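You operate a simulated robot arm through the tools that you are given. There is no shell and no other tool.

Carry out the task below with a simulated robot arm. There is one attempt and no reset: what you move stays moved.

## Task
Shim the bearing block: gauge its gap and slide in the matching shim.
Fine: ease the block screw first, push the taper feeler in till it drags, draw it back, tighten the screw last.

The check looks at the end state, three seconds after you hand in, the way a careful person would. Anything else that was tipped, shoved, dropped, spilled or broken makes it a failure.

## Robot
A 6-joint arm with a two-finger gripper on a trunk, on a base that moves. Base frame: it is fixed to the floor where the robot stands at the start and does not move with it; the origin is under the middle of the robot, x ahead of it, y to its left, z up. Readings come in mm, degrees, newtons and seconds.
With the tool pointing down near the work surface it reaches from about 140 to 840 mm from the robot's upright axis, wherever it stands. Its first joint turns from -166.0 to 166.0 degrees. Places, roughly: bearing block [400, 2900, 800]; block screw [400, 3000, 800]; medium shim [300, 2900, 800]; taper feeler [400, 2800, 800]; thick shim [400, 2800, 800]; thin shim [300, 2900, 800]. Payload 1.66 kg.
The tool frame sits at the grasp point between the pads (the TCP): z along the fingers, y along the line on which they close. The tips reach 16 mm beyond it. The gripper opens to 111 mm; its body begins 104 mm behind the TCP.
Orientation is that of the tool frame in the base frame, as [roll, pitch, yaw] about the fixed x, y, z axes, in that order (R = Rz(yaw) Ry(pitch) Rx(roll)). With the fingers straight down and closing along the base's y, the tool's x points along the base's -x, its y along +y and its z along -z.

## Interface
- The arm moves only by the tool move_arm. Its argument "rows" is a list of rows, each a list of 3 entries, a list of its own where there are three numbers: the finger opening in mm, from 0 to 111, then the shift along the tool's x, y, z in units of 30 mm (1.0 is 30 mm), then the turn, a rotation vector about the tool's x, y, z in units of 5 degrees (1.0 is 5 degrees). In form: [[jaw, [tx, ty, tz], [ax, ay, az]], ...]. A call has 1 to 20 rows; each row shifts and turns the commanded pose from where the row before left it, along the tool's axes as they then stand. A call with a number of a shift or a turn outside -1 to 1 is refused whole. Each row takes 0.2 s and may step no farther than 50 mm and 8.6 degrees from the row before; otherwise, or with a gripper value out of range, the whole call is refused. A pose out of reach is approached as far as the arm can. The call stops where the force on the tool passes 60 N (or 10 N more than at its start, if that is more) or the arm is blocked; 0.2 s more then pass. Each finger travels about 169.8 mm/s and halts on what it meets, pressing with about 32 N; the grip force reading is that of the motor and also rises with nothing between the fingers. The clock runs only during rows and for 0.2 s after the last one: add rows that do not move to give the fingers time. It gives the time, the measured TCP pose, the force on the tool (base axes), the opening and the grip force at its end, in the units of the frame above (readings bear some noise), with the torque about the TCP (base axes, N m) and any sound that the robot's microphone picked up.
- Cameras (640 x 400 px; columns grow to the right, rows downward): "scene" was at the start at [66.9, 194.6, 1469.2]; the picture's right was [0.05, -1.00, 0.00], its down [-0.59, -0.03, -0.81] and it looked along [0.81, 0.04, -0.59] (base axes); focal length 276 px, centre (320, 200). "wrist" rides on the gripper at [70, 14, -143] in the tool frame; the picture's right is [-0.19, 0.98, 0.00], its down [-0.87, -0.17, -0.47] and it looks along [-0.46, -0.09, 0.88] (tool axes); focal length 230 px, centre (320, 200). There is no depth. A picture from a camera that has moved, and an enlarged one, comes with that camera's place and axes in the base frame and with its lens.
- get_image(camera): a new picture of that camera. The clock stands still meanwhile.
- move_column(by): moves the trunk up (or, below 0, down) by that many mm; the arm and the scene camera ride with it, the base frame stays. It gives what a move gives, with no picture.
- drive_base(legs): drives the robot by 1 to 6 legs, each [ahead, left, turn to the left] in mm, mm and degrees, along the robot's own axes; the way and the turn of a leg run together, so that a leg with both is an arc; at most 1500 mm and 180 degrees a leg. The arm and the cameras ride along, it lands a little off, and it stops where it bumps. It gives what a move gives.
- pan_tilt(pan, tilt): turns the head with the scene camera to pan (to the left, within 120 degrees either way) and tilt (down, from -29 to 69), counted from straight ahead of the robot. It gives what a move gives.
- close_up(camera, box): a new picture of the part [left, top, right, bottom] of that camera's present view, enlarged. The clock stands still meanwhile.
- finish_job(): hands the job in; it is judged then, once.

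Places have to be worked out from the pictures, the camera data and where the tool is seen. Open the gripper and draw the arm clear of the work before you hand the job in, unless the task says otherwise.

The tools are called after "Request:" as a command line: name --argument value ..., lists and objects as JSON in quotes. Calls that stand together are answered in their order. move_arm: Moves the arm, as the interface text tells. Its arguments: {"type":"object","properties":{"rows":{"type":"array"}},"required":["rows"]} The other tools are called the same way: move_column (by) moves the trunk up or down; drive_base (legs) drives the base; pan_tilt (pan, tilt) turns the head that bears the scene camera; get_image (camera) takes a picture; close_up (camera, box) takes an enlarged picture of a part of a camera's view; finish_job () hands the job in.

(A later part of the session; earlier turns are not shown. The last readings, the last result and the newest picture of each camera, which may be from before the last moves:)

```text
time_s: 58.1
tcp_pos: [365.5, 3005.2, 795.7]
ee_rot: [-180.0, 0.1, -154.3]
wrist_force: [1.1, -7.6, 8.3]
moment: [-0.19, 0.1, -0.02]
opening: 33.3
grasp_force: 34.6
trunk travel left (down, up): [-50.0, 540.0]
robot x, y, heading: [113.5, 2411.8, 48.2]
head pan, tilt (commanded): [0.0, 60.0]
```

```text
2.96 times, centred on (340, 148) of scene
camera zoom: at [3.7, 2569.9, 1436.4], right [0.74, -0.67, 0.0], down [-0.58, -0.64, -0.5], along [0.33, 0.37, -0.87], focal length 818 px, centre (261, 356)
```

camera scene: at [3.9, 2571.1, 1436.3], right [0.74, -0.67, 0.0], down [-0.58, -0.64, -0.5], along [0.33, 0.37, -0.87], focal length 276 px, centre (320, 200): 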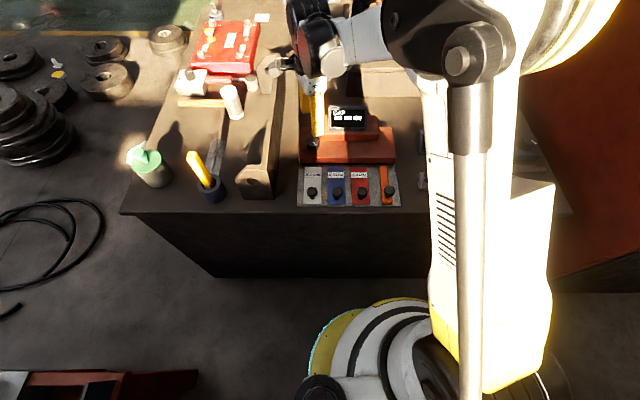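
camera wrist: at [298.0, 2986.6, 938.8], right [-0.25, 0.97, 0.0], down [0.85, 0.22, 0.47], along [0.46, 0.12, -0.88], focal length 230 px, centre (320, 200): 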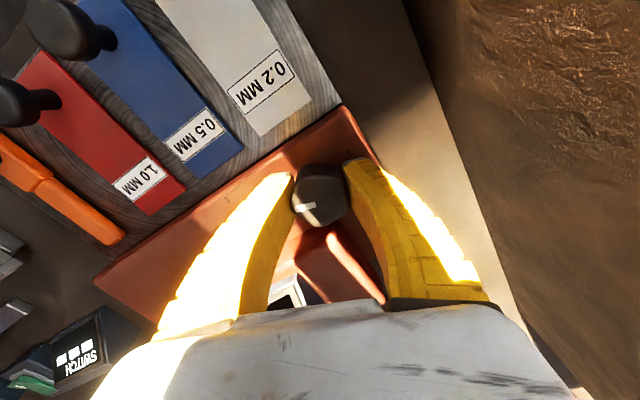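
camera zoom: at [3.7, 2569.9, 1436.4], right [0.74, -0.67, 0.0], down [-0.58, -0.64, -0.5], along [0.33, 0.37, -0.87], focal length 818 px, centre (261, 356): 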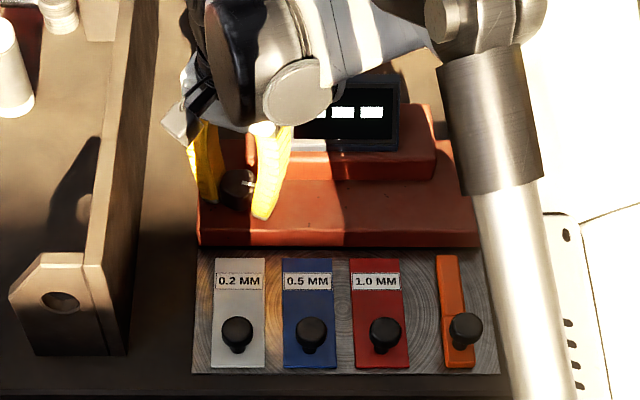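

The knob is following (≈42° turned, torque low). I continue 30° more, to just short of where the right finger would meet the raised part.

Request:
move_arm --rows '[[30, [0, -0.02, 0], [0, 0, -1]], [30, [0, 0, 0], [0, 0, -1]], [30, [0, 0, 0], [0, 0, -1]], [30, [0, 0, 0], [0, 0, -1]], [30, [0, 0, 0], [0, 0, -1]], [30, [0, 0, 0], [0, 0, 0]]]'

Request:
get_image --camera "wrist"

Request:
close_up --camera "wrist" --box '[230, 130, 410, 310]'

```text
time_s: 59.5
tcp_pos: [365.6, 3005.8, 795.2]
ee_rot: [180.0, 0.0, -129.5]
wrist_force: [1.6, -0.7, 10.6]
moment: [-0.03, 0.02, -0.02]
opening: 33.3
grasp_force: 34.1
trunk travel left (down, up): [-50.0, 540.0]
robot x, y, heading: [115.6, 2406.9, 48.2]
head pan, tilt (commanded): [0.0, 60.0]
```

```text
taken
camera wrist: at [312.2, 2959.1, 938.6], right [-0.64, 0.77, 0.0], down [0.68, 0.56, 0.47], along [0.36, 0.3, -0.88], focal length 230 px, centre (320, 200)
```

wrist: 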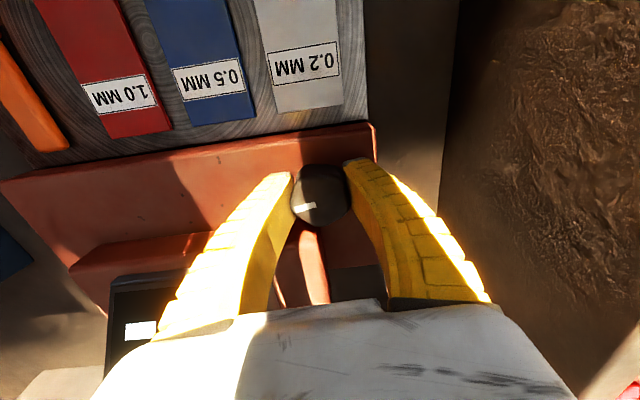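

```text
2.22 times, centred on (320, 220) of wrist
camera zoom: at [312.2, 2959.1, 938.6], right [-0.64, 0.77, 0.0], down [0.68, 0.56, 0.47], along [0.36, 0.3, -0.88], focal length 511 px, centre (320, 156)
```

zoom: 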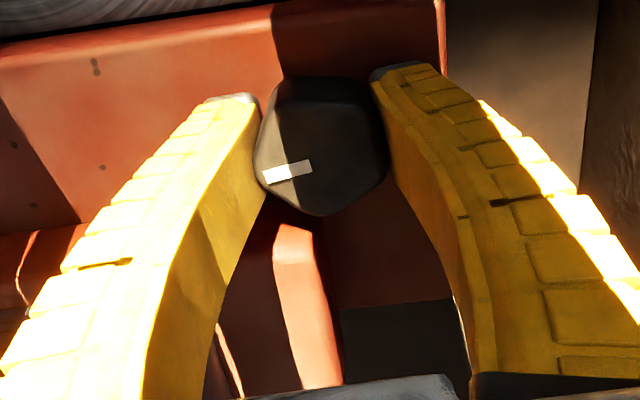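

About 67° of easing so far with no resistance. I open, swing the fingers back 70° clockwise around the knob and regrip to ease it further.

Request:
move_arm --rows '[[62, [0, 0, 0], [0, 0, 0]], [62, [0, 0, 0], [0, 0, 0]], [62, [0, 0, 0], [0, 0, 1]], [62, [0, 0, 0], [0, 0, 1]], [62, [0, 0, 0], [0, 0, 1]], [62, [0, 0, 0], [0, 0, 1]], [62, [0, 0, 0], [0, 0, 1]], [62, [0, 0, 0], [0, 0, 1]], [62, [0, 0, 0], [0, 0, 1]], [62, [0, 0, 0], [0, 0, 1]], [62, [0, 0, 0], [0, 0, 1]], [62, [0, 0, 0], [0, 0, 1]], [62, [0, 0, 0], [0, 0, 1]], [62, [0, 0, 0], [0, 0, 1]], [62, [0, 0, 0], [0, 0, 1]], [62, [0, 0, 0], [0, 0, 0.5]]]'

Request:
get_image --camera "wrist"

```text
time_s: 62.9
tcp_pos: [365.5, 3006.3, 795.1]
ee_rot: [-179.9, 0.0, 163.0]
wrist_force: [0.1, -0.2, 0.1]
moment: [-0.02, -0.01, 0.03]
opening: 63.8
grasp_force: 1.5
trunk travel left (down, up): [-50.0, 540.0]
robot x, y, heading: [115.5, 2406.8, 48.1]
head pan, tilt (commanded): [0.0, 60.0]
```

```text
taken
camera wrist: at [304.6, 3038.2, 938.0], right [0.47, 0.88, 0.0], down [0.78, -0.41, 0.47], along [0.42, -0.22, -0.88], focal length 230 px, centre (320, 200)
```

wrist: 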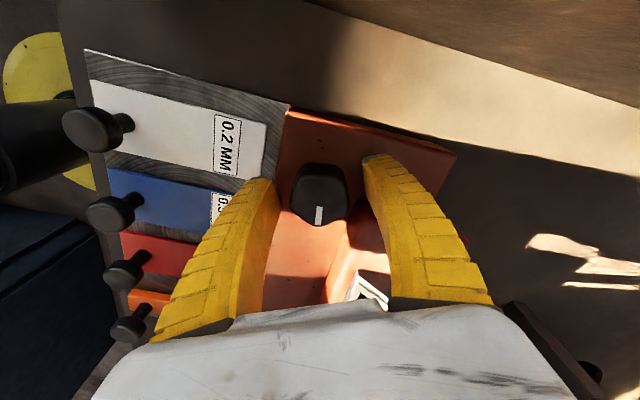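

The pointer has clearly moved ~70° counter-clockwise and stays put. I regrip and turn another ~65°.

Request:
move_arm --rows '[[45, [0, 0, 0], [0, 0, 0]], [38, [0, 0, 0], [0, 0, 0]], [30, [0, 0, 0], [0, 0, 0]], [30, [0, 0, 0], [0, 0, 0]], [30, [0, 0, 0], [0, 0, -0.5]], [30, [0, 0, 0], [0, 0, -1]], [30, [0, 0, 0], [0, 0, -1]]]'

Request:
get_image --camera "wrist"

```text
time_s: 64.5
tcp_pos: [366.2, 3005.8, 797.0]
ee_rot: [180.0, 0.0, 175.6]
wrist_force: [3.0, 0.5, 4.7]
moment: [0.02, -0.04, 0.04]
opening: 36.3
grasp_force: 34.3
trunk travel left (down, up): [-50.0, 540.0]
robot x, y, heading: [117.4, 2405.1, 47.8]
head pan, tilt (commanded): [0.0, 60.0]
```

```text
taken
camera wrist: at [298.8, 3023.8, 938.1], right [0.26, 0.96, 0.0], down [0.85, -0.23, 0.47], along [0.46, -0.12, -0.88], focal length 230 px, centre (320, 200)
```

wrist: 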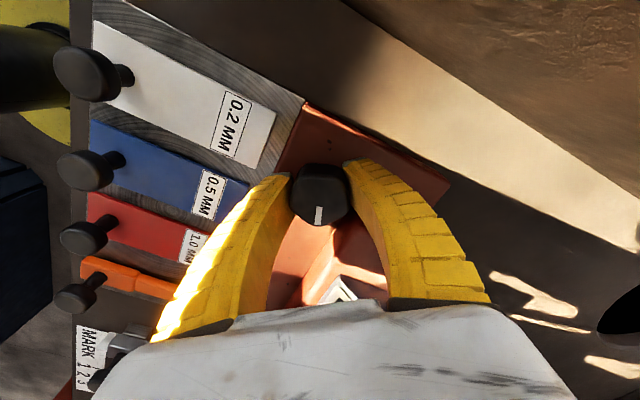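

It follows again. I continue the counter-clockwise turn by 55°.

Request:
move_arm --rows '[[30, [0, 0, 0], [0, 0, -1]], [30, [0, 0, 0], [0, 0, -1]], [30, [0, 0, 0], [0, 0, -1]], [30, [0, 0, 0], [0, 0, -1]], [30, [0, 0, 0], [0, 0, -1]], [30, [0, 0, 0], [0, 0, -1]], [30, [0, 0, 0], [0, 0, -1]], [30, [0, 0, 0], [0, 0, -1]], [30, [0, 0, 0], [0, 0, -1]], [30, [0, 0, 0], [0, 0, -1]], [30, [0, 0, 0], [0, 0, -1]], [30, [0, 0, 0], [0, 0, 0]]]'

Request:
get_image --camera "wrist"

```text
time_s: 67.1
tcp_pos: [366.5, 3007.3, 795.9]
ee_rot: [179.9, 0.0, -129.4]
wrist_force: [5.0, 1.5, 5.7]
moment: [0.05, -0.03, 0.03]
opening: 35.7
grasp_force: 34.1
trunk travel left (down, up): [-50.0, 540.0]
robot x, y, heading: [113.9, 2410.4, 48.0]
head pan, tilt (commanded): [0.0, 60.0]
```

```text
taken
camera wrist: at [312.6, 2959.5, 938.4], right [-0.64, 0.77, 0.0], down [0.68, 0.56, 0.47], along [0.36, 0.3, -0.88], focal length 230 px, centre (320, 200)
```

wrist: 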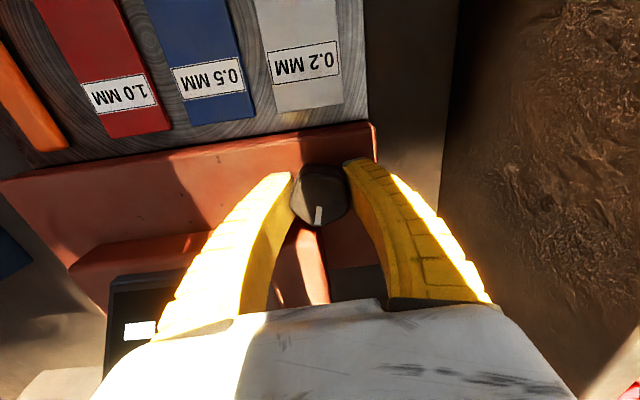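

About 134° eased in total. I open, rise straight up 120 mm, square the tool to the station (yaw −132°), and look at block and display.

Request:
move_arm --rows '[[62, [0, 0, 0], [0, 0, 0]], [62, [0, 0, 0], [0, 0, 0]], [62, [0, 0, -0.8], [0, 0, 0]], [62, [0, 0, -0.8], [0, 0, 0]], [62, [0, 0, -0.8], [0, 0, 0]], [62, [0, 0, -0.8], [0, 0, 0]], [62, [0, 0, -0.8], [0, 0, 0.52]], [62, [0, 0, 0], [0, 0, 0]]]'

Request:
get_image --camera "wrist"

Request:
close_up --camera "scene" --box '[270, 80, 410, 215]'

```text
time_s: 68.9
tcp_pos: [365.8, 3006.5, 916.0]
ee_rot: [-180.0, 0.1, -132.1]
wrist_force: [0.1, 0.0, -0.1]
moment: [0.01, -0.02, 0.04]
opening: 64.0
grasp_force: 1.1
trunk travel left (down, up): [-50.0, 540.0]
robot x, y, heading: [113.8, 2411.6, 48.1]
head pan, tilt (commanded): [0.0, 60.0]
```

```text
taken
camera wrist: at [309.8, 2962.6, 1058.9], right [-0.6, 0.8, 0.0], down [0.7, 0.53, 0.47], along [0.38, 0.28, -0.88], focal length 230 px, centre (320, 200)
```

wrist: 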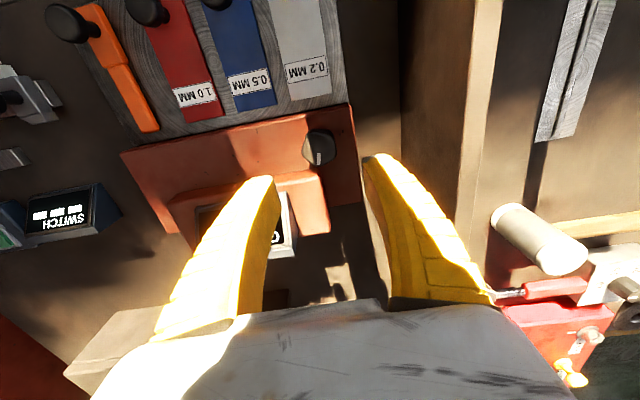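

```text
2.96 times, centred on (340, 148) of scene
camera zoom: at [3.9, 2571.1, 1436.2], right [0.74, -0.67, 0.0], down [-0.58, -0.64, -0.5], along [0.33, 0.37, -0.87], focal length 818 px, centre (261, 356)
```

zoom: 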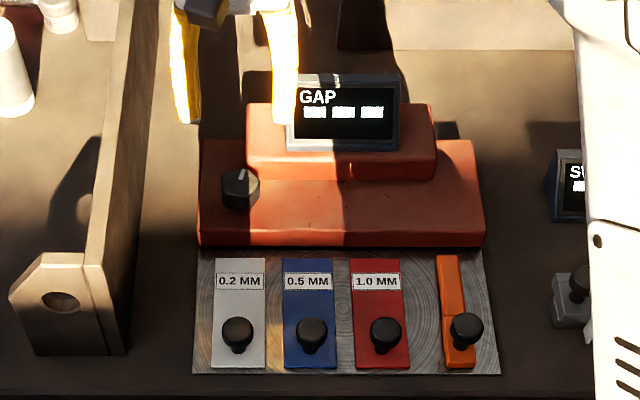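

The pointer now points ahead. I move at this height to above the feeler knob, estimated at (420, 2742).

Request:
move_arm --rows '[[62, [0.668, -0.904, 0], [0, 0, 0]], [62, [0.668, -0.904, 0], [0, 0, 0]], [62, [0.668, -0.904, 0], [0, 0, 0]], [62, [0.668, -0.904, 0], [0, 0, 0]], [62, [0.668, -0.904, 0], [0, 0, 0]], [62, [0.668, -0.904, 0], [0, 0, 0]], [62, [0.668, -0.904, 0], [0, 0, 0]], [62, [0.668, -0.904, 0], [0, 0, 0]], [62, [0, 0, 0], [0, 0, 0]]]'

Request:
get_image --camera "wrist"

Request:
close_up --camera "wrist" --box '[260, 80, 420, 200]'

Request:
close_up --camera "scene" --box '[280, 100, 480, 240]'

```text
time_s: 70.9
tcp_pos: [419.7, 2742.3, 915.2]
ee_rot: [179.9, 0.0, -132.0]
wrist_force: [-1.5, 0.2, -0.2]
moment: [-0.01, 0.02, 0.03]
opening: 63.8
grasp_force: 1.6
trunk travel left (down, up): [-50.0, 540.0]
robot x, y, heading: [113.0, 2414.0, 48.2]
head pan, tilt (commanded): [0.0, 60.0]
```

```text
taken
camera wrist: at [364.4, 2698.2, 1058.3], right [-0.6, 0.8, 0.0], down [0.7, 0.53, 0.47], along [0.38, 0.28, -0.88], focal length 230 px, centre (320, 200)
```

wrist: 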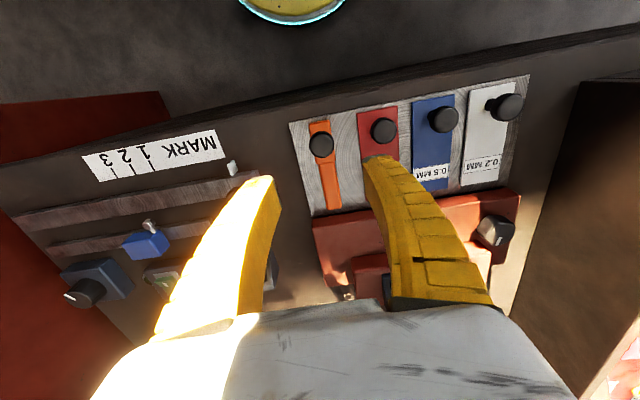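

```text
3.33 times, centred on (340, 140) of wrist
camera zoom: at [364.4, 2698.2, 1058.3], right [-0.6, 0.8, 0.0], down [0.7, 0.53, 0.47], along [0.38, 0.28, -0.88], focal length 767 px, centre (253, 400)
```

zoom: 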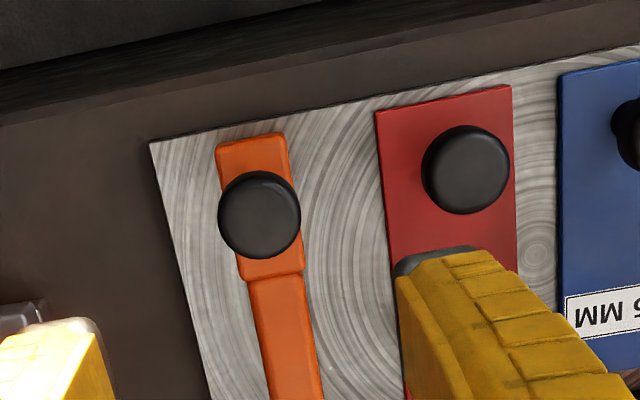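

```text
2.86 times, centred on (380, 170) of scene
camera zoom: at [3.9, 2570.9, 1436.3], right [0.74, -0.67, 0.0], down [-0.58, -0.64, -0.5], along [0.33, 0.37, -0.87], focal length 789 px, centre (149, 286)
```

zoom: 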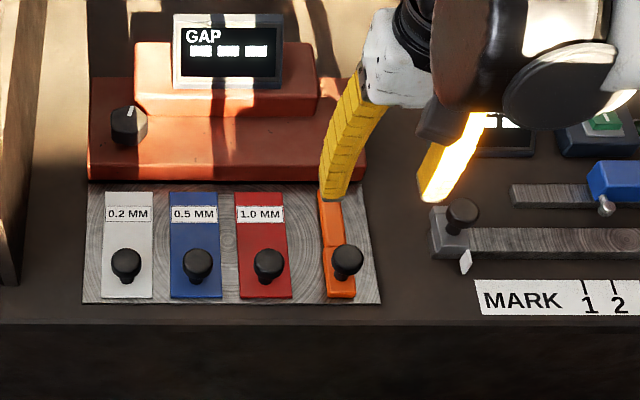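

The feeler knob is 2.5 mm to the left of TCP, about 29 mm in diameter with its top at z≈785; tray top is z≈745. I centre on it, narrow the jaw to 46 mm, and lower to just above the knob.

Request:
move_arm --rows '[[46, [0, 0.083, 0.6], [0, 0, 0]], [46, [0, 0, 0.9], [0, 0, 0]], [46, [0, 0, 0.9], [0, 0, 0]], [46, [0, 0, 0.9], [0, 0, 0]], [46, [0, 0, 0.1], [0, 0, 0]], [46, [0, 0, 0], [0, 0, 0]]]'

Request:
get_image --camera "wrist"

Request:
close_up --camera "wrist" --box '[240, 100, 420, 230]'

Request:
close_up --camera "scene" --box '[340, 130, 440, 220]'

```text
time_s: 72.3
tcp_pos: [417.6, 2743.9, 813.4]
ee_rot: [180.0, 0.0, -132.0]
wrist_force: [-1.3, 0.5, 0.5]
moment: [0.01, 0.04, -0.01]
opening: 48.1
grasp_force: 2.2
trunk travel left (down, up): [-50.0, 540.0]
robot x, y, heading: [114.8, 2412.9, 48.1]
head pan, tilt (commanded): [0.0, 60.0]
```

```text
taken
camera wrist: at [362.2, 2700.2, 955.7], right [-0.6, 0.8, 0.0], down [0.7, 0.53, 0.47], along [0.38, 0.28, -0.88], focal length 230 px, centre (320, 200)
```

wrist: 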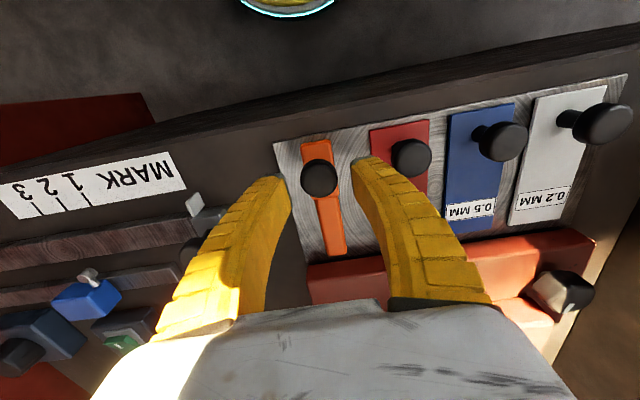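

```text
3.08 times, centred on (330, 165) of wrist
camera zoom: at [362.2, 2700.2, 955.7], right [-0.6, 0.8, 0.0], down [0.7, 0.53, 0.47], along [0.38, 0.28, -0.88], focal length 708 px, centre (289, 308)
```

zoom: 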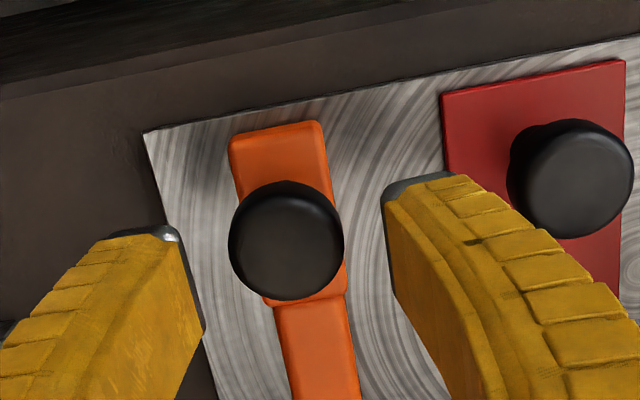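

```text
4.44 times, centred on (390, 175) of scene
camera zoom: at [3.8, 2571.1, 1436.3], right [0.74, -0.67, 0.0], down [-0.58, -0.64, -0.5], along [0.33, 0.37, -0.87], focal length 1228 px, centre (9, 311)
```

zoom: 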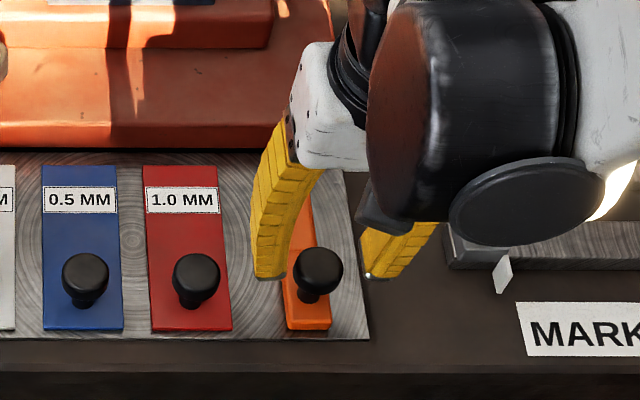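

The knob is centred between the fingers with ~9 mm to the 1.0 mm shim's knob. I descend 35 mm and close gently.

Request:
move_arm --rows '[[46, [0, 0, 0.6], [0, 0, 0]], [46, [0, 0, 0.57], [0, 0, 0]], [46, [0, 0, 0], [0, 0, 0]], [38, [0, 0, 0], [0, 0, 0]], [30, [0, 0, 0], [0, 0, 0]], [22, [0, 0, 0], [0, 0, 0]], [22, [0, 0, 0], [0, 0, 0]]]'

Request:
get_image --camera "wrist"

Request:
close_up --camera "scene" --box '[310, 90, 440, 220]'

```text
time_s: 73.9
tcp_pos: [417.4, 2744.3, 777.8]
ee_rot: [-180.0, 0.1, -132.0]
wrist_force: [0.4, -0.6, -1.5]
moment: [0.02, 0.05, -0.01]
opening: 25.2
grasp_force: 2.0
trunk travel left (down, up): [-50.0, 540.0]
robot x, y, heading: [116.8, 2409.8, 48.2]
head pan, tilt (commanded): [0.0, 60.0]
```

```text
taken
camera wrist: at [362.0, 2700.2, 920.6], right [-0.6, 0.8, 0.0], down [0.7, 0.53, 0.47], along [0.38, 0.28, -0.88], focal length 230 px, centre (320, 200)
```

wrist: 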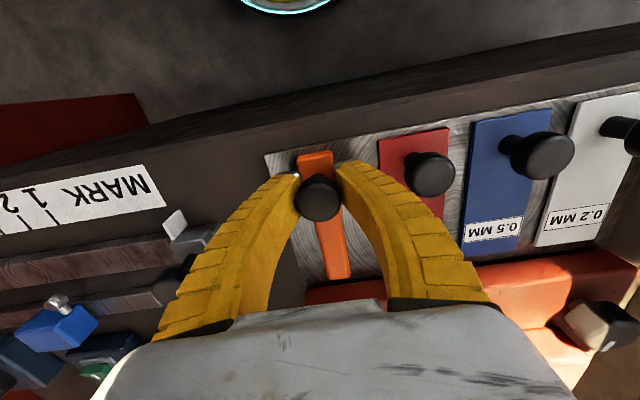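

```text
3.08 times, centred on (375, 155) of scene
camera zoom: at [4.0, 2571.1, 1436.3], right [0.74, -0.67, 0.0], down [-0.58, -0.64, -0.5], along [0.33, 0.37, -0.87], focal length 850 px, centre (151, 338)
```

zoom: 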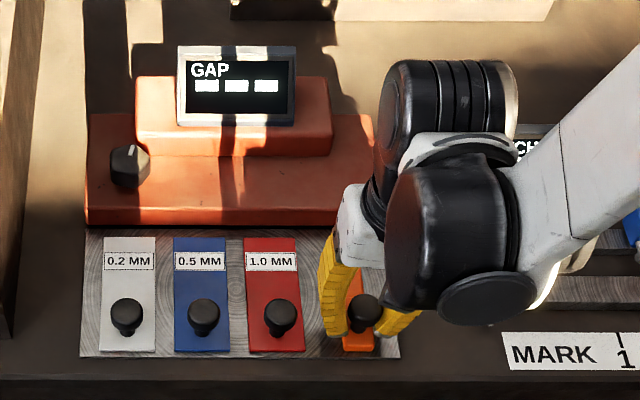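

Still not pressing on the knob (opening 25, force 2 N), so I close further.

Request:
move_arm --rows '[[18, [0, 0, 0], [0, 0, 0]], [12, [0, 0, 0], [0, 0, 0]], [8, [0, 0, 0], [0, 0, 0]], [8, [0, 0, 0], [0, 0, 0]]]'

Request:
close_up --camera "wrist" --box '[250, 130, 400, 310]'

```text
time_s: 74.9
tcp_pos: [418.1, 2743.9, 777.2]
ee_rot: [179.9, 0.1, -132.1]
wrist_force: [8.4, -9.6, -16.6]
moment: [-0.21, 0.17, 0.0]
opening: 22.2
grasp_force: 33.9
trunk travel left (down, up): [-50.0, 540.0]
robot x, y, heading: [113.8, 2409.2, 48.0]
head pan, tilt (commanded): [0.0, 60.0]
```

```text
2.22 times, centred on (325, 220) of wrist
camera zoom: at [363.1, 2700.0, 920.1], right [-0.6, 0.8, 0.0], down [0.7, 0.53, 0.47], along [0.38, 0.28, -0.88], focal length 511 px, centre (309, 156)
```

zoom: 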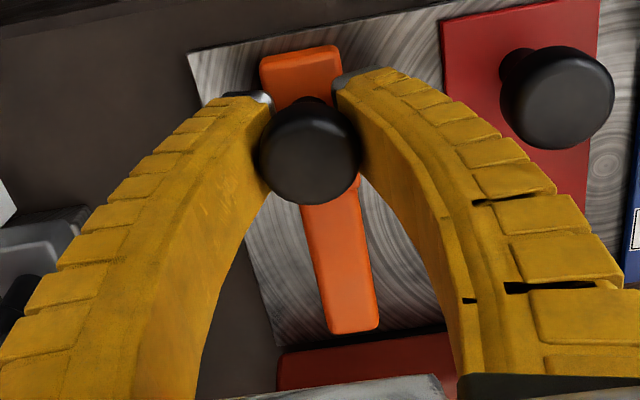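

The feeler knob is held (22 mm, 34 N). I relax the residual side and vertical load by 1 mm each and re-read the force as a baseline.

Request:
move_arm --rows '[[8, [0, -0.033, 0.03], [0, 0, 0]], [8, [0, 0, 0], [0, 0, 0]]]'

Request:
move_arm --rows '[[8, [-0.1, 0, 0], [0, 0, 0]], [8, [-0.1, 0, 0], [0, 0, 0]]]'

Request:
get_image --camera "wrist"

Request:
close_up --camera "scene" --box '[310, 90, 440, 220]'

```text
time_s: 75.5
tcp_pos: [419.2, 2743.8, 776.4]
ee_rot: [-180.0, 0.0, -132.1]
wrist_force: [5.7, -4.5, -11.3]
moment: [-0.31, 0.34, 0.01]
opening: 22.3
grasp_force: 34.1
trunk travel left (down, up): [-50.0, 540.0]
robot x, y, heading: [114.8, 2409.3, 47.8]
head pan, tilt (commanded): [0.0, 60.0]
```

```text
time_s: 76.1
tcp_pos: [423.0, 2748.6, 778.0]
ee_rot: [180.0, -0.1, -132.0]
wrist_force: [2.2, -3.2, -22.8]
moment: [-0.09, 0.15, 0.02]
opening: 22.2
grasp_force: 34.0
trunk travel left (down, up): [-50.0, 540.0]
robot x, y, heading: [112.4, 2412.5, 48.2]
head pan, tilt (commanded): [0.0, 60.0]
```

```text
taken
camera wrist: at [367.6, 2704.6, 919.6], right [-0.6, 0.8, 0.0], down [0.7, 0.53, 0.47], along [0.38, 0.28, -0.88], focal length 230 px, centre (320, 200)
```

wrist: 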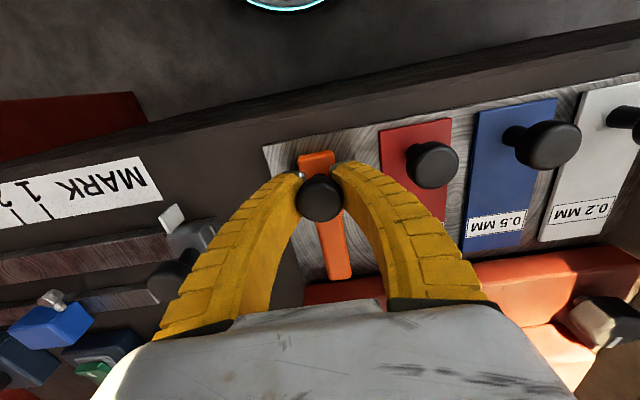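

```text
3.08 times, centred on (375, 155) of scene
camera zoom: at [5.0, 2571.9, 1436.1], right [0.74, -0.67, 0.0], down [-0.58, -0.64, -0.5], along [0.33, 0.37, -0.87], focal length 850 px, centre (151, 338)
```

zoom: 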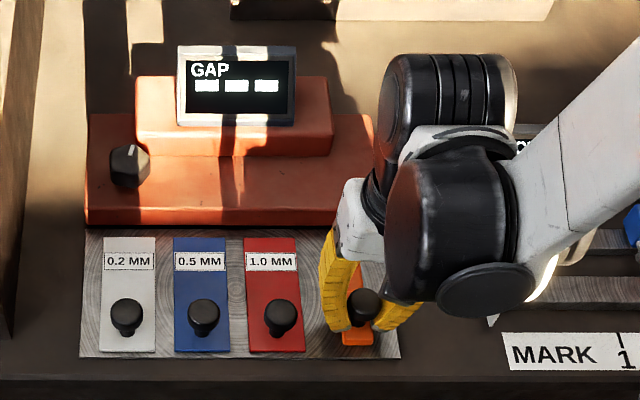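

The feeler follows the gripper (6 mm ahead, no drag yet; along-axis force ≈ −1 N). I ease 1.5 mm down to relieve the pull and push on in 3 mm steps.

Request:
move_arm --rows '[[8, [0, 0, 0.05], [0, 0, 0]], [8, [-0.1, 0, 0], [0, 0, 0]], [8, [-0.1, 0, 0], [0, 0, 0]], [8, [0, 0, 0], [0, 0, 0]]]'

Request:
move_arm --rows '[[8, [-0.1, 0, 0], [0, 0, 0]], [8, [-0.1, 0, 0], [0, 0, 0]], [8, [0, 0, 0], [0, 0, 0]]]'

Request:
close_up --camera "scene" --box '[310, 90, 440, 220]'

Request:
close_up --camera "wrist" --box '[250, 130, 400, 310]'

```text
time_s: 77.1
tcp_pos: [426.8, 2752.8, 775.7]
ee_rot: [-180.0, 0.1, -132.0]
wrist_force: [-1.4, -1.4, -13.9]
moment: [-0.22, 0.18, 0.01]
opening: 22.2
grasp_force: 33.5
trunk travel left (down, up): [-50.0, 540.0]
robot x, y, heading: [116.8, 2411.8, 48.1]
head pan, tilt (commanded): [0.0, 60.0]
```

```text
time_s: 77.9
tcp_pos: [431.3, 2756.7, 775.4]
ee_rot: [180.0, 0.1, -131.9]
wrist_force: [-0.8, 0.8, -14.8]
moment: [-0.19, 0.19, -0.02]
opening: 22.3
grasp_force: 34.3
trunk travel left (down, up): [-50.0, 540.0]
robot x, y, heading: [117.1, 2408.7, 47.8]
head pan, tilt (commanded): [0.0, 60.0]
```

```text
3.08 times, centred on (375, 155) of scene
camera zoom: at [4.5, 2571.9, 1436.2], right [0.74, -0.67, 0.0], down [-0.58, -0.64, -0.5], along [0.33, 0.37, -0.87], focal length 850 px, centre (151, 338)
```

zoom: 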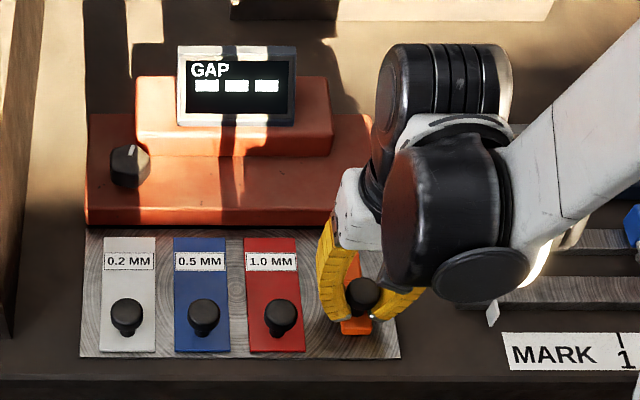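

```text
2.22 times, centred on (325, 220) of wrist
camera zoom: at [375.3, 2713.2, 917.9], right [-0.6, 0.8, 0.0], down [0.7, 0.53, 0.47], along [0.38, 0.28, -0.88], focal length 511 px, centre (309, 156)
```

zoom: 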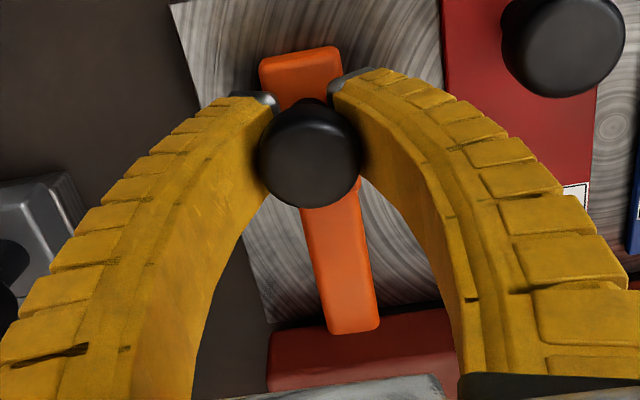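

Still sliding freely, tip just reaching the block's front edge. I keep pushing in small steps.

Request:
move_arm --rows '[[8, [-0.1, 0, 0], [0, 0, 0]], [8, [-0.1, 0, 0], [0, 0, 0]], [8, [0, 0, 0], [0, 0, 0]]]'

Request:
move_arm --rows '[[8, [-0.1, 0, 0], [0, 0, 0]], [8, [-0.1, 0, 0], [0, 0, 0]], [8, [0, 0, 0], [0, 0, 0]]]'

Request:
close_up --camera "scene" --box '[310, 90, 440, 220]'

Request:
close_up --camera "wrist" --box '[250, 130, 400, 310]'

```text
time_s: 78.7
tcp_pos: [434.5, 2761.8, 775.1]
ee_rot: [180.0, 0.0, -132.0]
wrist_force: [-2.7, 0.8, -20.3]
moment: [-0.04, 0.02, -0.01]
opening: 22.4
grasp_force: 34.3
trunk travel left (down, up): [-50.0, 540.0]
robot x, y, heading: [112.4, 2409.5, 48.0]
head pan, tilt (commanded): [0.0, 60.0]
```

```text
time_s: 79.5
tcp_pos: [436.0, 2762.9, 776.9]
ee_rot: [-180.0, -0.3, -132.0]
wrist_force: [-29.0, -28.7, -35.2]
moment: [0.02, -0.04, 0.0]
opening: 22.0
grasp_force: 34.2
trunk travel left (down, up): [-50.0, 540.0]
robot x, y, heading: [113.6, 2410.7, 48.0]
head pan, tilt (commanded): [0.0, 60.0]
```

```text
3.08 times, centred on (375, 155) of scene
camera zoom: at [2.6, 2570.1, 1436.1], right [0.74, -0.67, 0.0], down [-0.58, -0.64, -0.5], along [0.33, 0.37, -0.87], focal length 850 px, centre (151, 338)
```

zoom: 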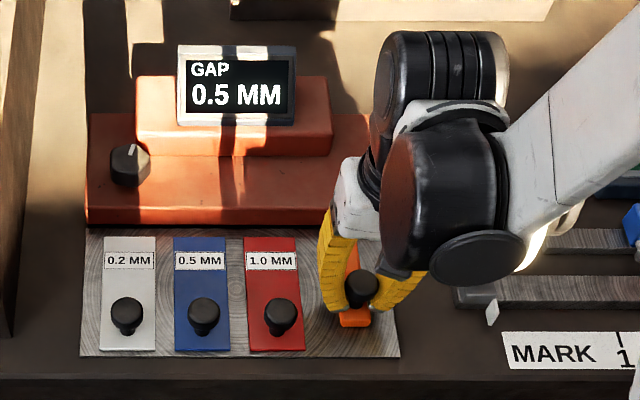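

```text
2.22 times, centred on (325, 220) of wrist
camera zoom: at [381.5, 2720.0, 919.4], right [-0.6, 0.8, 0.0], down [0.7, 0.53, 0.47], along [0.38, 0.28, -0.88], focal length 511 px, centre (309, 156)
```

zoom: 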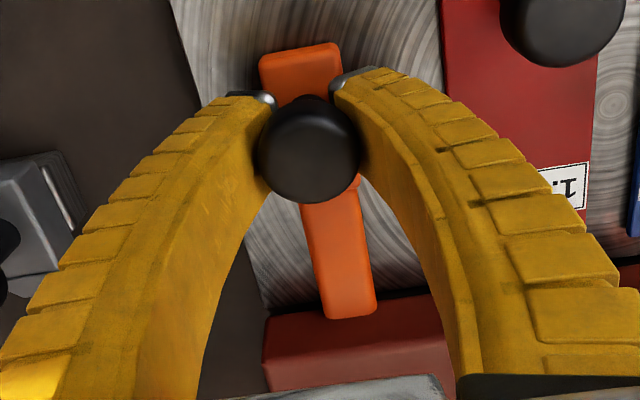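

The feeler drags (≈41 N along the axis) and the display reads GAP 0.5 MM. I draw the feeler straight back the 30 mm to its starting place.

Request:
move_arm --rows '[[8, [0.2, 0, 0], [0, 0, 0]], [8, [0.2, 0, 0], [0, 0, 0]], [8, [0.2, 0, 0], [0, 0, 0]], [8, [0.2, 0, 0], [0, 0, 0]], [8, [0.2, 0, 0], [0, 0, 0]], [8, [0, 0, 0], [0, 0, 0]]]'

Request:
close_up --camera "scene" --box '[310, 90, 440, 220]'

Request:
close_up --camera "wrist" --box '[250, 130, 400, 310]'

```text
time_s: 80.9
tcp_pos: [418.8, 2745.0, 776.5]
ee_rot: [179.9, -0.1, -131.9]
wrist_force: [1.0, 7.1, -18.4]
moment: [0.22, -0.23, 0.0]
opening: 21.8
grasp_force: 34.1
trunk travel left (down, up): [-50.0, 540.0]
robot x, y, heading: [116.8, 2410.5, 48.3]
head pan, tilt (commanded): [0.0, 60.0]
```

```text
3.08 times, centred on (375, 155) of scene
camera zoom: at [4.7, 2572.6, 1436.1], right [0.74, -0.67, 0.0], down [-0.58, -0.65, -0.5], along [0.33, 0.37, -0.87], focal length 850 px, centre (151, 338)
```

zoom: 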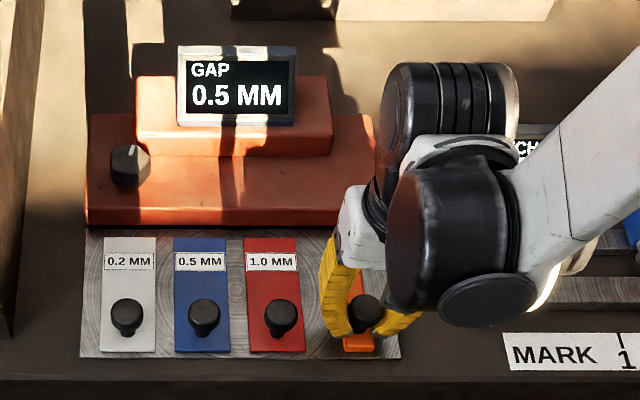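

```text
2.22 times, centred on (325, 220) of wrist
camera zoom: at [363.7, 2700.4, 918.0], right [-0.6, 0.8, 0.0], down [0.7, 0.53, 0.47], along [0.38, 0.28, -0.88], focal length 511 px, centre (309, 156)
```

zoom: 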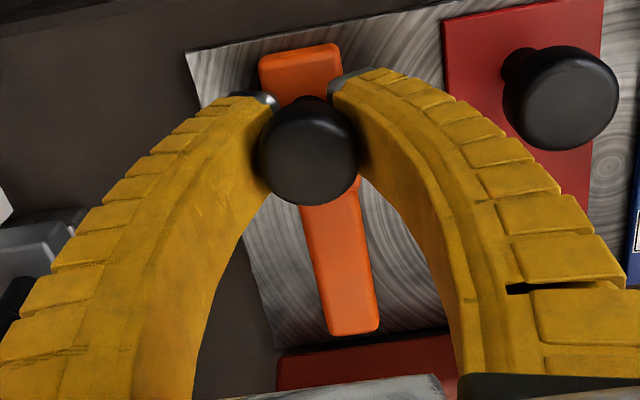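

The feeler is back in its place and the display holds 0.5 MM, so the blue 0.5 mm shim is the match. I release, rise 45 mm and move 145 mm left over the blue shim's knob.

Request:
move_arm --rows '[[30, [0, 0, 0], [0, 0, 0]], [46, [0, 0, 0], [0, 0, 0]], [46, [0, 0, 0], [0, 0, 0]], [46, [0, 0, -0.5], [0, 0, 0]], [46, [0, 0, -1], [0, 0, 0]], [46, [0, 0.97, 0], [0, 0, 0]], [46, [0, 0.97, 0], [0, 0, 0]], [46, [0, 0.97, 0], [0, 0, 0]], [46, [0, 0.97, 0], [0, 0, 0]], [46, [0, 0.97, 0], [0, 0, 0]], [46, [0, 0, 0], [0, 0, 0]]]'

Request:
get_image --camera "wrist"

Request:
close_up --camera "wrist" --box '[240, 100, 400, 220]'

Request:
close_up --camera "scene" --box '[290, 90, 420, 220]'

```text
time_s: 83.3
tcp_pos: [309.3, 2840.5, 821.1]
ee_rot: [-180.0, 0.1, -132.0]
wrist_force: [0.9, -0.1, 0.4]
moment: [-0.02, 0.0, -0.02]
opening: 47.9
grasp_force: 1.3
trunk travel left (down, up): [-50.0, 540.0]
robot x, y, heading: [112.2, 2409.0, 48.4]
head pan, tilt (commanded): [0.0, 60.0]
```

```text
taken
camera wrist: at [254.0, 2797.1, 963.5], right [-0.6, 0.8, 0.0], down [0.7, 0.53, 0.47], along [0.38, 0.28, -0.88], focal length 230 px, centre (320, 200)
```

wrist: 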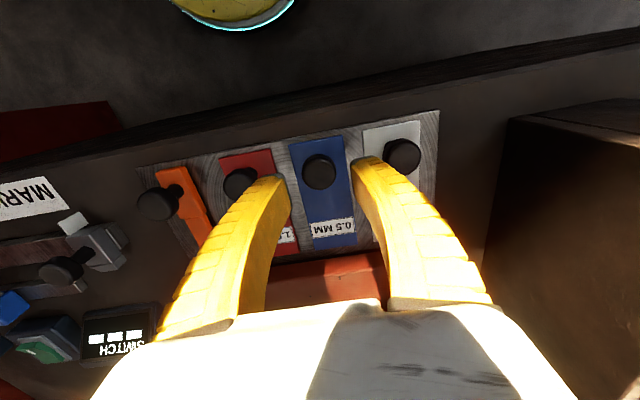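

```text
3.33 times, centred on (320, 160) of wrist
camera zoom: at [254.0, 2797.1, 963.5], right [-0.6, 0.8, 0.0], down [0.7, 0.53, 0.47], along [0.38, 0.28, -0.88], focal length 767 px, centre (320, 333)
```

zoom: 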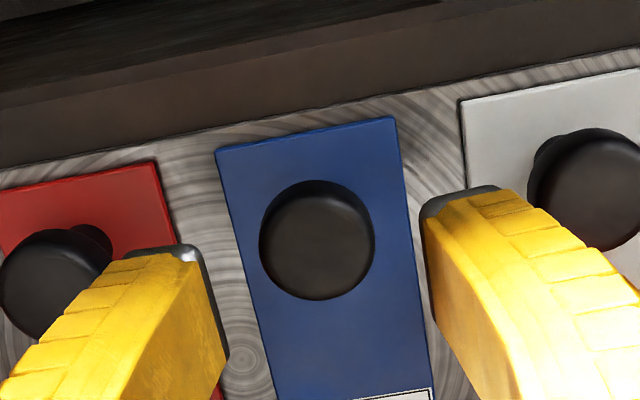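

```text
3.08 times, centred on (355, 155) of scene
camera zoom: at [3.8, 2571.3, 1436.2], right [0.74, -0.67, 0.0], down [-0.58, -0.64, -0.5], along [0.33, 0.37, -0.87], focal length 850 px, centre (212, 338)
```

zoom: 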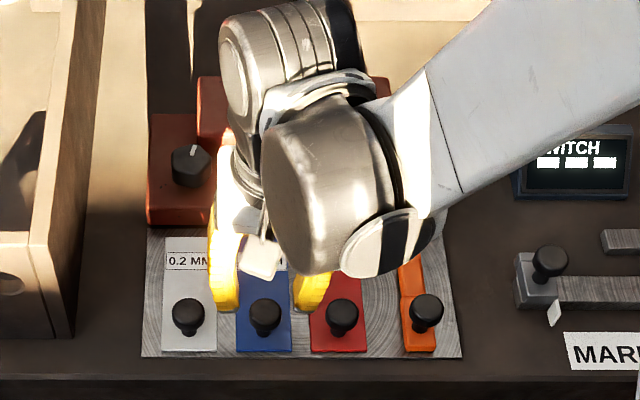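

The blue knob is 2 mm nearer to the robot and laterally centred; neighbours are about 67 mm away. I correct, narrow the jaw to 40 mm and descend to the same grip height (z≈776.5), then close.

Request:
move_arm --rows '[[40, [0.07, 0, 0], [0, 0, 0]], [40, [0, 0, 0.5], [0, 0, 0]], [40, [0, 0, 0.5], [0, 0, 0]], [40, [0, 0, 0.48], [0, 0, 0]], [40, [0, 0, 0], [0, 0, 0]]]'

Request:
get_image --camera "wrist"

Request:
move_arm --rows '[[32, [0, 0, 0], [0, 0, 0]], [24, [0, 0, 0], [0, 0, 0]], [16, [0, 0, 0], [0, 0, 0]], [8, [0, 0, 0], [0, 0, 0]], [8, [0, 0, 0], [0, 0, 0]]]'

Request:
get_image --camera "wrist"

```text
time_s: 84.5
tcp_pos: [308.3, 2839.2, 775.4]
ee_rot: [-180.0, -0.1, -132.0]
wrist_force: [0.3, 0.6, 0.2]
moment: [-0.02, 0.0, -0.01]
opening: 42.4
grasp_force: 1.3
trunk travel left (down, up): [-50.0, 540.0]
robot x, y, heading: [114.4, 2409.9, 47.8]
head pan, tilt (commanded): [0.0, 60.0]
```

```text
taken
camera wrist: at [253.4, 2795.1, 918.8], right [-0.6, 0.8, 0.0], down [0.7, 0.53, 0.47], along [0.38, 0.28, -0.88], focal length 230 px, centre (320, 200)
```

wrist: 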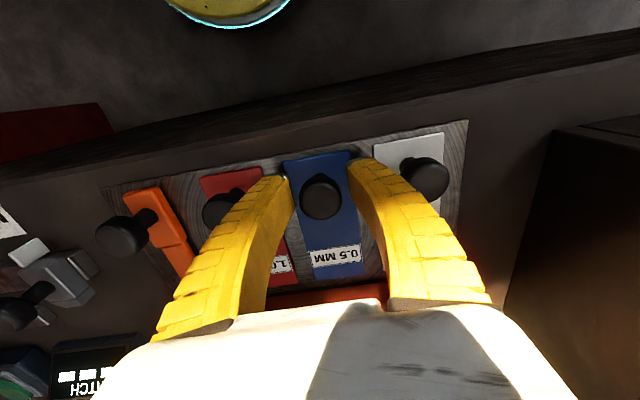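

```text
time_s: 85.7
tcp_pos: [308.6, 2837.7, 775.8]
ee_rot: [180.0, 0.0, -132.1]
wrist_force: [2.7, -3.1, -0.4]
moment: [0.24, -0.25, 0.01]
opening: 26.1
grasp_force: 34.2
trunk travel left (down, up): [-50.0, 540.0]
robot x, y, heading: [115.8, 2411.2, 48.3]
head pan, tilt (commanded): [0.0, 60.0]
```

```text
taken
camera wrist: at [253.5, 2794.8, 919.0], right [-0.6, 0.8, 0.0], down [0.7, 0.53, 0.47], along [0.38, 0.28, -0.88], focal length 230 px, centre (320, 200)
```

wrist: 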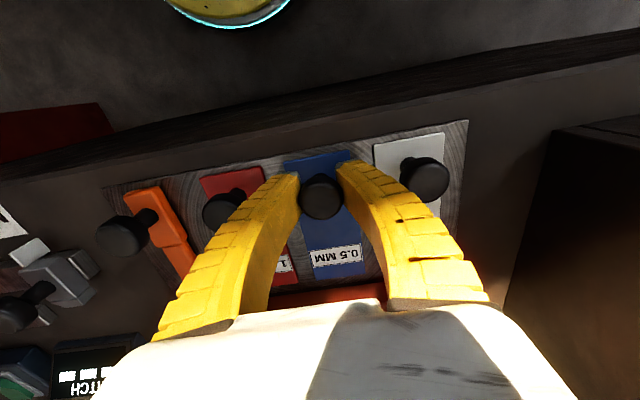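

The blue shim's knob is held (26 mm, 34 N). I slide it ahead 30 mm toward the block and check forces.

Request:
move_arm --rows '[[8, [-0.2, 0, 0], [0, 0, 0]], [8, [-0.2, 0, 0], [0, 0, 0]], [8, [-0.2, 0, 0], [0, 0, 0]], [8, [-0.2, 0, 0], [0, 0, 0]], [8, [-0.2, 0, 0], [0, 0, 0]], [8, [0, 0, 0], [0, 0, 0]]]'

Request:
get_image --camera "wrist"

Request:
close_up --camera "scene" --box '[290, 90, 420, 220]'

```text
time_s: 87.1
tcp_pos: [329.8, 2861.7, 776.7]
ee_rot: [179.9, 0.1, -132.0]
wrist_force: [5.0, -0.7, 1.2]
moment: [0.12, -0.15, -0.03]
opening: 25.1
grasp_force: 34.1
trunk travel left (down, up): [-50.0, 540.0]
robot x, y, heading: [114.3, 2412.7, 48.5]
head pan, tilt (commanded): [0.0, 60.0]
```

```text
taken
camera wrist: at [274.1, 2817.6, 919.1], right [-0.6, 0.8, 0.0], down [0.7, 0.53, 0.47], along [0.38, 0.28, -0.88], focal length 230 px, centre (320, 200)
```

wrist: 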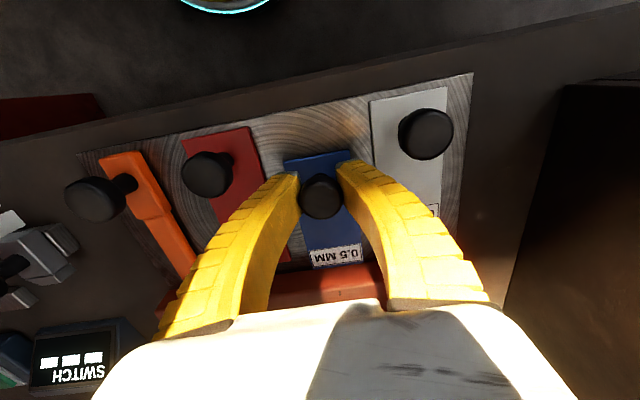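

```text
3.08 times, centred on (355, 155) of scene
camera zoom: at [4.3, 2571.0, 1436.3], right [0.74, -0.67, 0.0], down [-0.58, -0.64, -0.5], along [0.33, 0.37, -0.87], focal length 850 px, centre (212, 338)
```

zoom: 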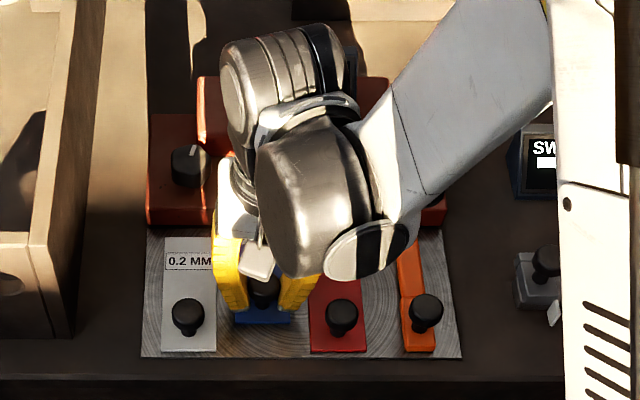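

The shim slides freely. I continue another 30 mm ahead.

Request:
move_arm --rows '[[8, [-0.2, 0, 0], [0, 0, 0]], [8, [-0.2, 0, 0], [0, 0, 0]], [8, [-0.2, 0, 0], [0, 0, 0]], [8, [-0.2, 0, 0], [0, 0, 0]], [8, [-0.2, 0, 0], [0, 0, 0]], [8, [0, 0, 0], [0, 0, 0]]]'

Request:
get_image --camera "wrist"

Request:
close_up --camera "scene" --box '[290, 90, 420, 220]'

```text
time_s: 88.5
tcp_pos: [345.2, 2879.6, 777.9]
ee_rot: [-179.9, -0.3, -132.1]
wrist_force: [-34.6, -45.1, -1.0]
moment: [-0.36, 0.24, -0.01]
opening: 22.4
grasp_force: 34.2
trunk travel left (down, up): [-50.0, 540.0]
robot x, y, heading: [113.9, 2412.7, 48.0]
head pan, tilt (commanded): [0.0, 60.0]
```

```text
taken
camera wrist: at [290.3, 2835.8, 921.7], right [-0.6, 0.8, 0.0], down [0.7, 0.53, 0.47], along [0.37, 0.28, -0.88], focal length 230 px, centre (320, 200)
```

wrist: 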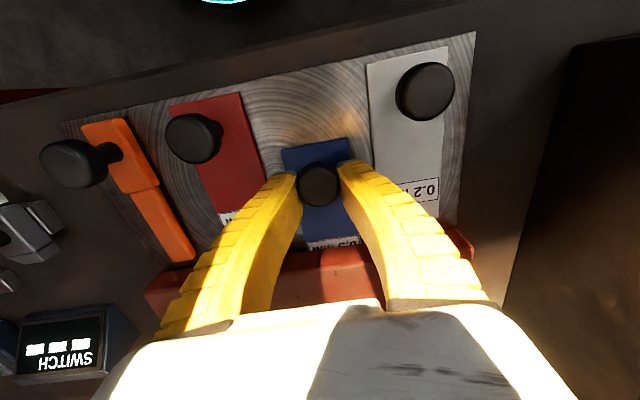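

```text
3.08 times, centred on (355, 155) of scene
camera zoom: at [0.6, 2567.1, 1436.5], right [0.74, -0.67, 0.0], down [-0.58, -0.64, -0.5], along [0.34, 0.37, -0.86], focal length 850 px, centre (212, 338)
```

zoom: 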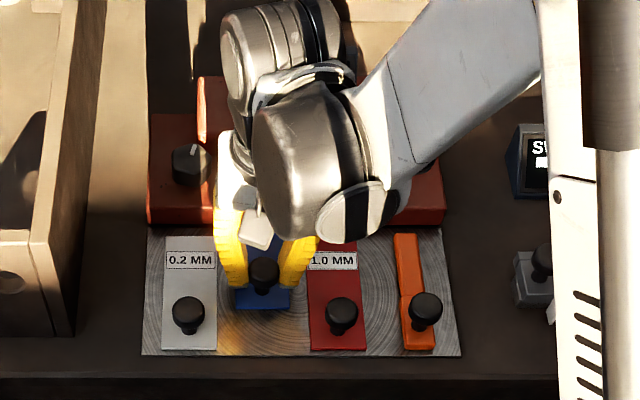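

The push met a firm stop: ≈57 N along the axis after ~55 mm of tool travel, with the fingers slipping a few mm past the knob. I relax the push 4 mm, open, rise and inspect how far the shim went.

Request:
move_arm --rows '[[8, [0.14, 0, 0], [0, 0, 0]], [8, [0, 0, 0], [0, 0, 0]]]'

Request:
get_image --camera "wrist"

```text
time_s: 89.1
tcp_pos: [345.0, 2878.7, 778.0]
ee_rot: [179.9, 0.1, -132.0]
wrist_force: [-21.0, -20.1, 10.6]
moment: [0.03, -0.07, 0.03]
opening: 23.7
grasp_force: 33.6
trunk travel left (down, up): [-50.0, 540.0]
robot x, y, heading: [114.4, 2412.9, 48.1]
head pan, tilt (commanded): [0.0, 60.0]
```

```text
taken
camera wrist: at [289.8, 2835.0, 920.6], right [-0.6, 0.8, 0.0], down [0.7, 0.53, 0.47], along [0.38, 0.28, -0.88], focal length 230 px, centre (320, 200)
```

wrist: 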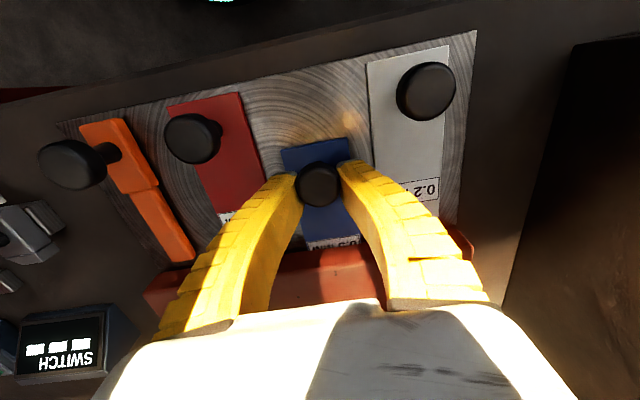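

Still about 29 N pushing; I relax a further 2 mm, then open, rise 60 mm, and look.

Request:
move_arm --rows '[[8, [0.06, 0, 0], [0, 0, 0]], [24, [0, 0, 0], [0, 0, 0]], [40, [0, 0, 0], [0, 0, 0]], [40, [0, 0, 0], [0, 0, 0]], [40, [0, 0, -0.5], [0, 0, 0]], [40, [0, 0, -0.8], [0, 0, 0]], [40, [0, 0, -0.8], [0, 0, 0]], [40, [0, 0, 0], [0, 0, 0]]]'

Request:
get_image --camera "wrist"

Request:
close_up --camera "wrist" --box '[200, 60, 440, 240]'

Request:
close_up --camera "scene" --box '[290, 90, 420, 220]'

```text
time_s: 90.9
tcp_pos: [345.8, 2878.5, 839.0]
ee_rot: [180.0, 0.0, -132.0]
wrist_force: [-0.2, -0.4, 0.5]
moment: [0.04, -0.02, -0.04]
opening: 42.5
grasp_force: 1.9
trunk travel left (down, up): [-50.0, 540.0]
robot x, y, heading: [116.0, 2409.3, 48.1]
head pan, tilt (commanded): [0.0, 60.0]
```

```text
taken
camera wrist: at [290.4, 2835.2, 982.5], right [-0.6, 0.8, 0.0], down [0.7, 0.53, 0.47], along [0.38, 0.28, -0.88], focal length 230 px, centre (320, 200)
```

wrist: 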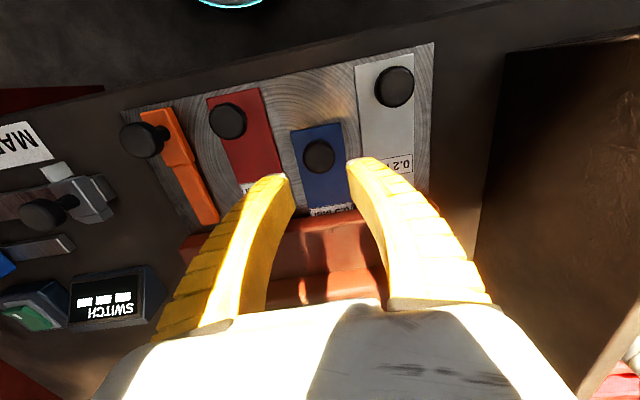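

```text
2.22 times, centred on (320, 150) of wrist
camera zoom: at [290.4, 2835.2, 982.5], right [-0.6, 0.8, 0.0], down [0.7, 0.53, 0.47], along [0.38, 0.28, -0.88], focal length 511 px, centre (320, 311)
```

zoom: 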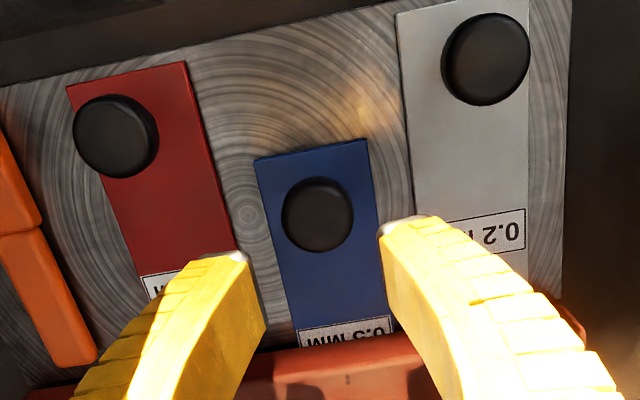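

```text
3.08 times, centred on (355, 155) of scene
camera zoom: at [3.8, 2571.0, 1436.2], right [0.74, -0.67, 0.0], down [-0.58, -0.64, -0.5], along [0.33, 0.37, -0.87], focal length 850 px, centre (212, 338)
```

zoom: 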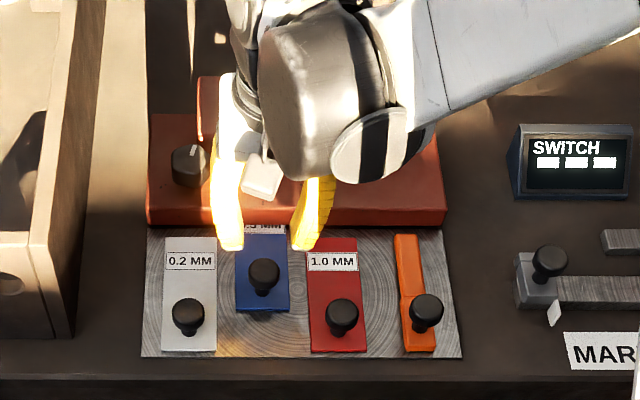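

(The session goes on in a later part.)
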